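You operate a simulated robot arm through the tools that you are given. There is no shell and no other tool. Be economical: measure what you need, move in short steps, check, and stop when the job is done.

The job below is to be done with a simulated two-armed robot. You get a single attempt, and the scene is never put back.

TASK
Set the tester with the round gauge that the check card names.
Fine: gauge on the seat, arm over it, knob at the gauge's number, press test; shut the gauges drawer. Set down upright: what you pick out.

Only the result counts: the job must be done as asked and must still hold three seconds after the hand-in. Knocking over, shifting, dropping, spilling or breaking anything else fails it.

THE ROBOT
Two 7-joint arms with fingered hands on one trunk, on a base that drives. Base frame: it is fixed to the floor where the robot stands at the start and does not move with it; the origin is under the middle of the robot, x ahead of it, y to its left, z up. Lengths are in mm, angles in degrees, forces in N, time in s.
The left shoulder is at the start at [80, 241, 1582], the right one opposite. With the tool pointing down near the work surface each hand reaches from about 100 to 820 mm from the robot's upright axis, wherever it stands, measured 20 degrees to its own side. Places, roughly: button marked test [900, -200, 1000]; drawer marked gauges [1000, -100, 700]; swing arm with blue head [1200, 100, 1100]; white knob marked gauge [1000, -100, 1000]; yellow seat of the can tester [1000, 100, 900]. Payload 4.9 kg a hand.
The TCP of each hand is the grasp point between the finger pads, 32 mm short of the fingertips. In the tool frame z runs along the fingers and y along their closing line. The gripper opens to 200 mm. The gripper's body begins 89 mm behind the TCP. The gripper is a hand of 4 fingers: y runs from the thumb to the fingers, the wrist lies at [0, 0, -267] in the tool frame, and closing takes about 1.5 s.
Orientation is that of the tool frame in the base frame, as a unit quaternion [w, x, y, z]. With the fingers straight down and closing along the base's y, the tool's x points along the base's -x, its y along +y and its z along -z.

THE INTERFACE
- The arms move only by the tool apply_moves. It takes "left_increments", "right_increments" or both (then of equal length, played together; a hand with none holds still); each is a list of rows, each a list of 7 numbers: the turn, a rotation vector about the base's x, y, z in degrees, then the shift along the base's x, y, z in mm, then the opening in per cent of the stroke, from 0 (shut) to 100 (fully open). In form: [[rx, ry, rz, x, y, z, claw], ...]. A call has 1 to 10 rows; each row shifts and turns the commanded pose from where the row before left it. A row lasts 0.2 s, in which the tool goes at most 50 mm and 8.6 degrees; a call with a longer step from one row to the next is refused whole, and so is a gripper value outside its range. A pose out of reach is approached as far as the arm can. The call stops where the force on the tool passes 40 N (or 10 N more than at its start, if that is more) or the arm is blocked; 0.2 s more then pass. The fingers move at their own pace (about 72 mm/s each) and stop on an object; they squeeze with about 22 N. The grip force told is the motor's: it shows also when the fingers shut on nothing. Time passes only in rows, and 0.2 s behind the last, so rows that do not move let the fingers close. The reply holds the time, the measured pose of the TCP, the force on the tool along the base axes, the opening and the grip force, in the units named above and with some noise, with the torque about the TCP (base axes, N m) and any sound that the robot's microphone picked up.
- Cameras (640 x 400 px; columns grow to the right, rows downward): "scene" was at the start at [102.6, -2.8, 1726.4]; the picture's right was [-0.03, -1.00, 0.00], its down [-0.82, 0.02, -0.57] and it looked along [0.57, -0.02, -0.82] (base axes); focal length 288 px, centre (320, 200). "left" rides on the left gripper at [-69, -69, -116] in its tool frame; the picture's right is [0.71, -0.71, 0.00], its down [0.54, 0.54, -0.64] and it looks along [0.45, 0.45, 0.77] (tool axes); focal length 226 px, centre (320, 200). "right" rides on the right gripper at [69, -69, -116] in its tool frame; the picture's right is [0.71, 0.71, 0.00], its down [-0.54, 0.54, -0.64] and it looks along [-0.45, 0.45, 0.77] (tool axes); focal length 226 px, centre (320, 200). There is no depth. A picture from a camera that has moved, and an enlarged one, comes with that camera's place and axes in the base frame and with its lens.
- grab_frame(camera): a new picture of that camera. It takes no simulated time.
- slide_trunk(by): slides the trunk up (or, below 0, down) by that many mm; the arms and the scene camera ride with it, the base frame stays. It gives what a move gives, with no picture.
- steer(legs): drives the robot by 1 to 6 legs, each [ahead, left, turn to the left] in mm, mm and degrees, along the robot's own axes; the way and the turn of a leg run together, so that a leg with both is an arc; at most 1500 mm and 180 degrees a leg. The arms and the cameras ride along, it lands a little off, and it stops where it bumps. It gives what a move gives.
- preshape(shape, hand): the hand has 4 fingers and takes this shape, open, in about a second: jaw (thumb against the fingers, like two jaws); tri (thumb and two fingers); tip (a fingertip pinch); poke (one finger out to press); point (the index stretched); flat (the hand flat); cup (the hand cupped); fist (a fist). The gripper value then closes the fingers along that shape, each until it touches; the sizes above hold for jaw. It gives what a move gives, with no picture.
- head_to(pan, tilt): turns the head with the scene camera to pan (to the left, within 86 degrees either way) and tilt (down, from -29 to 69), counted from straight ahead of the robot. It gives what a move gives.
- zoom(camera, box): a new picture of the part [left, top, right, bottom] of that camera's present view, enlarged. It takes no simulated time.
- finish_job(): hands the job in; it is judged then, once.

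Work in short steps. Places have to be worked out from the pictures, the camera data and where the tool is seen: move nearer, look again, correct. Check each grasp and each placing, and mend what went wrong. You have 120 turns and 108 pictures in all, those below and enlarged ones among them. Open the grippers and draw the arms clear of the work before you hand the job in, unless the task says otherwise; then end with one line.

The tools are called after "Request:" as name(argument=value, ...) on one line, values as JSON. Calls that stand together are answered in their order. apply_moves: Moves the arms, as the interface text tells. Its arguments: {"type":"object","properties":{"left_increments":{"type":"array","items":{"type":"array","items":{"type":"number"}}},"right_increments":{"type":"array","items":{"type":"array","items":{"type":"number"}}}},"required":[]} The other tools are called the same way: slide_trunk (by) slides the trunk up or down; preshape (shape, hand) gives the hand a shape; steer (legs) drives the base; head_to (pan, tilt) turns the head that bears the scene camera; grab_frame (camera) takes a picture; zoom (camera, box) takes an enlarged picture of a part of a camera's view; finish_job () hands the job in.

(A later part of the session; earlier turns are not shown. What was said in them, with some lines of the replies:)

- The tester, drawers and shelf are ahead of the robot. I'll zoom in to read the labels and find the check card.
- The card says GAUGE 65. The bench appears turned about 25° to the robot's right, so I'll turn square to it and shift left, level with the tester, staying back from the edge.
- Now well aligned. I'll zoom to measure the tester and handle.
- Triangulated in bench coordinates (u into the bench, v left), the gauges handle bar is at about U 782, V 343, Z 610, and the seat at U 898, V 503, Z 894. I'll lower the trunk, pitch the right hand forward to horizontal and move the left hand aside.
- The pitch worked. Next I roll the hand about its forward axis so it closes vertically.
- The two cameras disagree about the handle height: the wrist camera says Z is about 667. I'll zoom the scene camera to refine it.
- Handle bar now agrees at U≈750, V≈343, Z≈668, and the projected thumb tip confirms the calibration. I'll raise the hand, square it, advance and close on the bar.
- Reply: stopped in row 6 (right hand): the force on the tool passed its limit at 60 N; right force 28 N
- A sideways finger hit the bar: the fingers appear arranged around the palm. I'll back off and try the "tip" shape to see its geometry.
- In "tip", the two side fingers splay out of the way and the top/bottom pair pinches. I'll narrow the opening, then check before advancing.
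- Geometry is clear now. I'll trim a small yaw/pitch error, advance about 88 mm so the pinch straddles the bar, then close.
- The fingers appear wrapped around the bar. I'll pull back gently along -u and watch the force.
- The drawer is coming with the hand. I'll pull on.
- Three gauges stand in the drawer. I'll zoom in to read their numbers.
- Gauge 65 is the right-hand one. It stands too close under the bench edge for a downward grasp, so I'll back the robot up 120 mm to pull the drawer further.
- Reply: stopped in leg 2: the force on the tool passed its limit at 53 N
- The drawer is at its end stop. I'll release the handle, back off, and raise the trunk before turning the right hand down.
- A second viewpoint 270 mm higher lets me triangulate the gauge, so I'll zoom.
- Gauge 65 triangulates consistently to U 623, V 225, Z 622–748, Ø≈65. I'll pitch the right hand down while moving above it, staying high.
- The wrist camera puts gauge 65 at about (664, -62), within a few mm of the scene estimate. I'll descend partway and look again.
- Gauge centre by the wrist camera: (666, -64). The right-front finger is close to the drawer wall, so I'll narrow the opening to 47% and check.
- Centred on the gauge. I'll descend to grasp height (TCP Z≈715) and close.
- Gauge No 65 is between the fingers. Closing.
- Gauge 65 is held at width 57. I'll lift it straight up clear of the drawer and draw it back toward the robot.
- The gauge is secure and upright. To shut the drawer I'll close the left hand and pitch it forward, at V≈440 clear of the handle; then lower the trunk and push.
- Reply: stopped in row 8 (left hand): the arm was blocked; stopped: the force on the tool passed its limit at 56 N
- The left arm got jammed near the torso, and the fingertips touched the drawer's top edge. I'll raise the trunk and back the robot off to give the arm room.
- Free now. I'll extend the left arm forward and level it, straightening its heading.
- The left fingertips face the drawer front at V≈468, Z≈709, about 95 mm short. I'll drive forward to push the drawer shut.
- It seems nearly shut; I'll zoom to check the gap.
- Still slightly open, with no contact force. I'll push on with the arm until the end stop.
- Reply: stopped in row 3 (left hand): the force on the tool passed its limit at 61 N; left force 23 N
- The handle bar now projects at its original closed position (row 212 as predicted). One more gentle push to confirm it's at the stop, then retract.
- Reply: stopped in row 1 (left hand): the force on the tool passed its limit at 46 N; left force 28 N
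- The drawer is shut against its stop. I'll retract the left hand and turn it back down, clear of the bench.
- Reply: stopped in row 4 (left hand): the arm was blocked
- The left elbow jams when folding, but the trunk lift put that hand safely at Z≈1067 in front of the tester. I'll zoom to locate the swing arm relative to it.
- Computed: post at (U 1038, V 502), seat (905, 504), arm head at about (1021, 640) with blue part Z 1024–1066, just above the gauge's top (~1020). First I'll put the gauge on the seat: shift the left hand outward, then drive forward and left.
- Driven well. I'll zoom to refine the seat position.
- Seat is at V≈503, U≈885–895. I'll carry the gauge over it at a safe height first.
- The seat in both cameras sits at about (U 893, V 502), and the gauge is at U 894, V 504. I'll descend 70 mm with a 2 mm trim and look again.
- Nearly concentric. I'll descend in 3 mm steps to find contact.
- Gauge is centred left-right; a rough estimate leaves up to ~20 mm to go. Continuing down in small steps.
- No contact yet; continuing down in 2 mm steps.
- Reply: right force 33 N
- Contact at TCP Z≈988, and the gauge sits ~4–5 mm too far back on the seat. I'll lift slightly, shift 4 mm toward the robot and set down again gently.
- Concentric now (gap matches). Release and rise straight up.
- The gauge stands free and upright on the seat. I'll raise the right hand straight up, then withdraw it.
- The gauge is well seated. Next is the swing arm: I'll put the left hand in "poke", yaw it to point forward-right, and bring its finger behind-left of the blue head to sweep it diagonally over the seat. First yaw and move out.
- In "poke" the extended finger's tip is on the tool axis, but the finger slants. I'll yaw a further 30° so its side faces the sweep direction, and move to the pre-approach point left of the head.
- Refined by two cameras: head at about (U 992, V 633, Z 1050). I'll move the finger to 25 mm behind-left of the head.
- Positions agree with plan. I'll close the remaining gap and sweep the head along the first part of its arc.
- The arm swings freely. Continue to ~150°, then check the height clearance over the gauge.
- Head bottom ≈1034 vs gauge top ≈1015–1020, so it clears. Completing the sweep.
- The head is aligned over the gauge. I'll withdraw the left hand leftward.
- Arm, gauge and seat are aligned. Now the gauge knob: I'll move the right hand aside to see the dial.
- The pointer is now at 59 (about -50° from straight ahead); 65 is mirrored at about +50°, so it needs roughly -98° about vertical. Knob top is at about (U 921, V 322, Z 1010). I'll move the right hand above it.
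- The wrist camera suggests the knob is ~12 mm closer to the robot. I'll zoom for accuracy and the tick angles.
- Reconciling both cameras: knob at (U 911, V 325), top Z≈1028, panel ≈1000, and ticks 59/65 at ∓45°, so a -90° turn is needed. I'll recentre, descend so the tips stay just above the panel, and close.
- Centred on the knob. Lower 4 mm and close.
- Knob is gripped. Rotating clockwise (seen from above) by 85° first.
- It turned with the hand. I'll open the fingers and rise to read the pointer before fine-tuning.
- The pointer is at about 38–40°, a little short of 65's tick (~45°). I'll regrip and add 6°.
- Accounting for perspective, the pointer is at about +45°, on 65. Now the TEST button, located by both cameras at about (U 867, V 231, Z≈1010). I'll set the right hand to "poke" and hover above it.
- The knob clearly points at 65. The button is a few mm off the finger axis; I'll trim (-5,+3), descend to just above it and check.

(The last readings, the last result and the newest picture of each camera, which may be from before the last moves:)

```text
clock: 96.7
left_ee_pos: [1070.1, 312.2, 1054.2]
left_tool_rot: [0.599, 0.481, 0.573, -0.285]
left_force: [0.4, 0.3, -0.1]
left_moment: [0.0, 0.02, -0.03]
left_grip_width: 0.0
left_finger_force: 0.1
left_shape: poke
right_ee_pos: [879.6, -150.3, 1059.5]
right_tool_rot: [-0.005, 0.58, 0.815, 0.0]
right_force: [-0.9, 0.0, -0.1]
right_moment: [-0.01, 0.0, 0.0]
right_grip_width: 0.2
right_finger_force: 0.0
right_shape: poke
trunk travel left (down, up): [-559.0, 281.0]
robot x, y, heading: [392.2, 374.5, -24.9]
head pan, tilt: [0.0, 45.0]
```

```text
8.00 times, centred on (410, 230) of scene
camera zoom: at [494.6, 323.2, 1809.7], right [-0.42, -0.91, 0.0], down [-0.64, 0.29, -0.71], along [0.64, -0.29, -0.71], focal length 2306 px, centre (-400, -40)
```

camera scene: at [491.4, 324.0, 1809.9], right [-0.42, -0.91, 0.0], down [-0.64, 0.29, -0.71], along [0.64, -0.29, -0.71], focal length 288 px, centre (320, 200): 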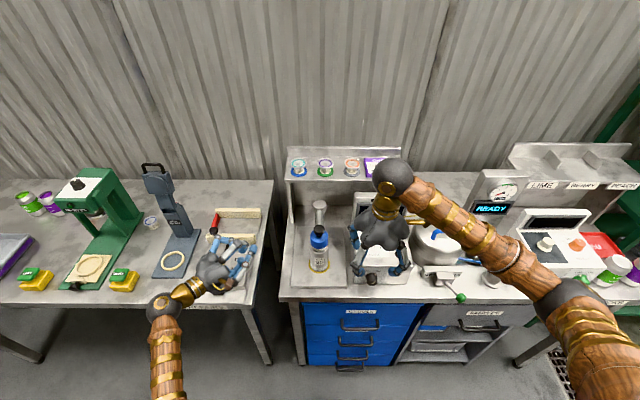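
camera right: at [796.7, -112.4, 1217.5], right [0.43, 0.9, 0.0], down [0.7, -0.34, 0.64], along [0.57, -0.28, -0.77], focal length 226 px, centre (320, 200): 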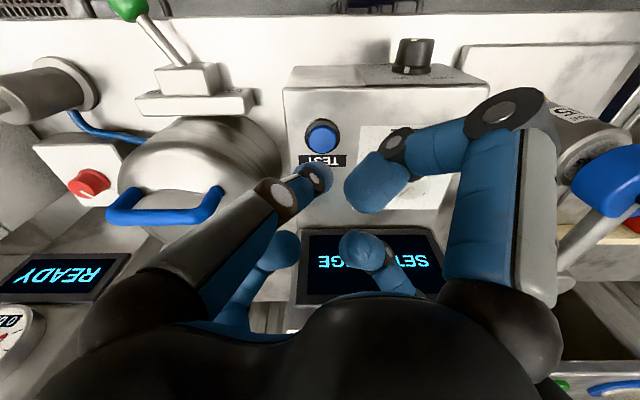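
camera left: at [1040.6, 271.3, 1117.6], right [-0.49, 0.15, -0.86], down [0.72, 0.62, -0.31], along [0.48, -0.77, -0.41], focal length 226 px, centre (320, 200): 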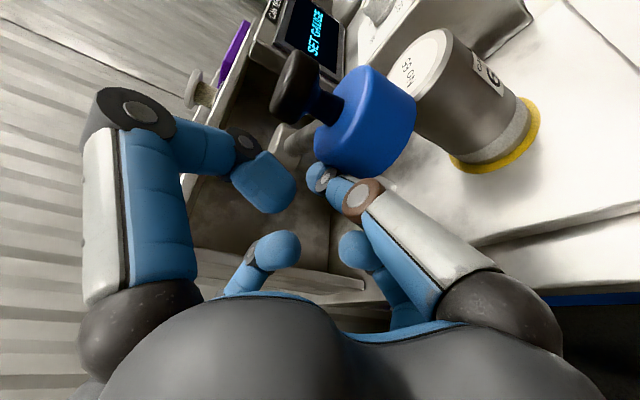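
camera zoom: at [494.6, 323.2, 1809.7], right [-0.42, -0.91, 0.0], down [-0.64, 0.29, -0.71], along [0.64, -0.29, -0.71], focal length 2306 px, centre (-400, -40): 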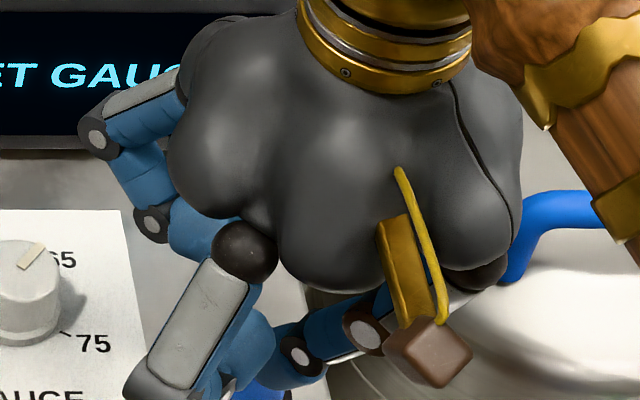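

The finger is within ~4 mm of the button centre. Small trim, then press in 3 mm steps.

Request:
apply_moves(right_increments=[[0, 0, 0, 3, 2, -5, 0], [0, 0, 0, 0, 0, -4, 0], [0, 0, 0, 0, 0, -3, 0], [0, 0, 0, 0, 0, -3, 0], [0, 0, 0, 0, 0, -3, 0], [0, 0, 0, 0, 0, -2, 0]])

Request:
zoom(camera="right", box=[240, 100, 400, 300])

```text
clock: 98.1
left_ee_pos: [1069.2, 311.4, 1054.5]
left_tool_rot: [0.599, 0.482, 0.573, -0.285]
left_force: [-1.2, 0.1, 0.6]
left_moment: [0.04, 0.01, -0.02]
left_grip_width: 0.0
left_finger_force: 0.1
left_shape: poke
right_ee_pos: [882.4, -149.1, 1040.4]
right_tool_rot: [-0.004, 0.579, 0.816, -0.001]
right_force: [-0.3, 0.4, 3.8]
right_moment: [0.01, 0.03, -0.01]
right_grip_width: 0.0
right_finger_force: 0.0
right_shape: poke
trunk travel left (down, up): [-559.0, 281.0]
robot x, y, heading: [389.3, 368.7, -24.9]
head pan, tilt: [0.0, 45.0]
heard: click
```

```text
2.00 times, centred on (320, 200) of right
camera zoom: at [795.8, -106.8, 1158.2], right [0.43, 0.9, 0.0], down [0.7, -0.33, 0.64], along [0.57, -0.28, -0.77], focal length 452 px, centre (320, 200)
```

zoom: 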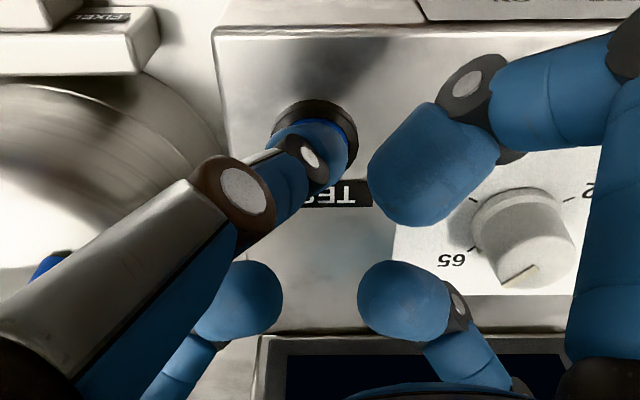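

A click was heard. I'll lift the hand straight up, draw it back, and read the screen.

Request:
apply_moves(right_increments=[[0, 0, 0, 0, 0, 20, 0], [0, 0, 0, 0, 0, 40, 0], [0, 0, 0, 0, 0, 40, 0], [0, 0, 0, -36, 16.8, 20, 0], [0, 0, 0, -36, 16.8, 0, 0], [0, 0, 0, -36, 16.8, 0, 0], [0, 0, 0, -36, 16.8, 0, 0], [0, 0, 0, -36, -10, 0, 0]])

Request:
zoom(camera="scene", box=[280, 180, 424, 270])

```text
clock: 99.9
left_ee_pos: [1067.9, 311.5, 1055.3]
left_tool_rot: [0.6, 0.481, 0.573, -0.284]
left_force: [-1.2, 0.1, 0.1]
left_moment: [0.03, -0.02, 0.03]
left_grip_width: 0.1
left_finger_force: 0.1
left_shape: poke
right_ee_pos: [700.6, -91.8, 1161.4]
right_tool_rot: [-0.005, 0.579, 0.815, 0.0]
right_force: [-0.1, -0.6, -0.2]
right_moment: [0.0, -0.08, 0.01]
right_grip_width: 0.1
right_finger_force: 0.0
right_shape: poke
trunk travel left (down, up): [-559.0, 281.0]
robot x, y, heading: [393.9, 372.1, -24.7]
head pan, tilt: [0.0, 45.0]
```

```text
4.44 times, centred on (352, 225) of scene
camera zoom: at [491.1, 322.3, 1809.9], right [-0.42, -0.91, 0.0], down [-0.64, 0.29, -0.71], along [0.64, -0.29, -0.71], focal length 1281 px, centre (178, 89)
```

zoom: 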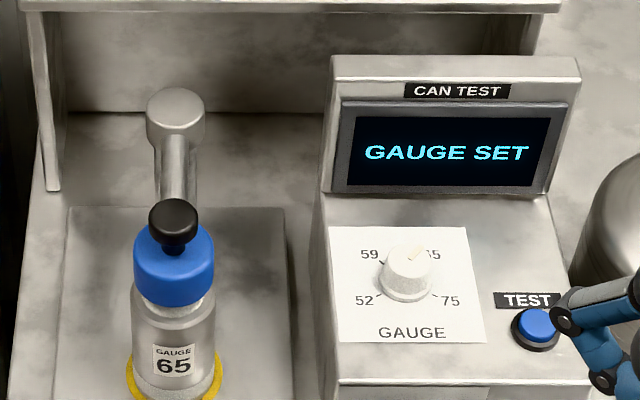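

The screen reads GAUGE SET. I'll back the robot clear, open both hands, and check the drawer and scene a last time.

Request:
steer(legs=[[-350, 0, 0]])

Request:
preshape(hand="left", shape="jaw")

Request:
preshape(hand="right", shape="jaw")

Request:
grab_frame(camera="scene")

Request:
zoom(camera="scene", box=[250, 120, 450, 270])

```text
clock: 102.1
left_ee_pos: [750.9, 459.0, 1053.4]
left_tool_rot: [0.598, 0.481, 0.574, -0.285]
left_force: [0.1, -0.9, 0.5]
left_moment: [0.0, 0.01, 0.02]
left_grip_width: 0.0
left_finger_force: 0.1
left_shape: poke
right_ee_pos: [386.2, 53.9, 1159.4]
right_tool_rot: [-0.005, 0.579, 0.815, -0.001]
right_force: [0.4, 0.3, -0.6]
right_moment: [0.02, 0.04, 0.03]
right_grip_width: 0.2
right_finger_force: 0.1
right_shape: poke
trunk travel left (down, up): [-559.0, 281.0]
robot x, y, heading: [73.7, 518.5, -24.4]
head pan, tilt: [0.0, 45.0]
```

```text
clock: 103.0
left_ee_pos: [750.6, 457.9, 1054.4]
left_tool_rot: [0.599, 0.481, 0.573, -0.285]
left_force: [-0.2, -0.9, -0.3]
left_moment: [0.04, -0.01, -0.01]
left_grip_width: 200.1
left_finger_force: 0.1
left_shape: jaw
right_ee_pos: [384.5, 55.4, 1161.1]
right_tool_rot: [-0.006, 0.579, 0.816, -0.001]
right_force: [-0.3, 0.6, 0.2]
right_moment: [0.01, -0.01, 0.0]
right_grip_width: 0.0
right_finger_force: 0.0
right_shape: poke
trunk travel left (down, up): [-559.0, 281.0]
robot x, y, heading: [73.5, 517.6, -24.2]
head pan, tilt: [0.0, 45.0]
```

```text
clock: 103.9
left_ee_pos: [751.4, 458.8, 1054.2]
left_tool_rot: [0.599, 0.481, 0.574, -0.285]
left_force: [-0.4, -0.2, 0.8]
left_moment: [-0.01, 0.01, -0.02]
left_grip_width: 199.8
left_finger_force: 0.0
left_shape: jaw
right_ee_pos: [384.2, 54.0, 1160.7]
right_tool_rot: [-0.004, 0.579, 0.816, -0.001]
right_force: [-0.2, -0.1, 0.3]
right_moment: [0.0, -0.02, 0.0]
right_grip_width: 200.2
right_finger_force: 0.1
right_shape: jaw
trunk travel left (down, up): [-559.0, 281.0]
robot x, y, heading: [74.6, 517.3, -24.5]
head pan, tilt: [0.0, 45.0]
```

```text
13 pictures are left
camera scene: at [176.0, 468.8, 1809.7], right [-0.41, -0.91, 0.0], down [-0.64, 0.29, -0.71], along [0.64, -0.29, -0.71], focal length 288 px, centre (320, 200)
```

scene: 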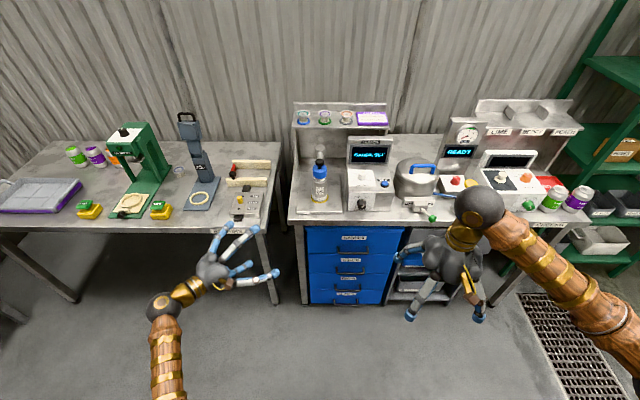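

```text
2.67 times, centred on (350, 195) of scene
camera zoom: at [176.0, 468.8, 1809.7], right [-0.41, -0.91, 0.0], down [-0.64, 0.29, -0.71], along [0.64, -0.29, -0.71], focal length 769 px, centre (240, 213)
```

zoom: 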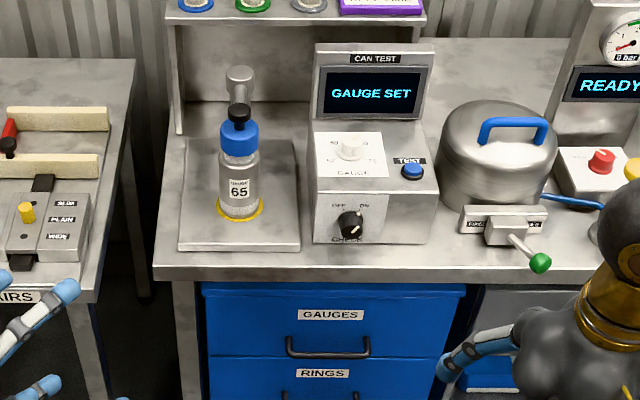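

The screen shows GAUGE SET, gauge 65 stands upright on the seat under the arm, the drawer is shut, both hands are open and clear, and nothing else looks disturbed. Handing in.

Request:
finish_job()

```text
The job is handed in.
```

The tester is set with gauge 65, the one the check card names. The gauge is upright on the seat with the arm over it, the knob is at 65, test has been pressed and the screen reads GAUGE SET. The gauges drawer is shut.
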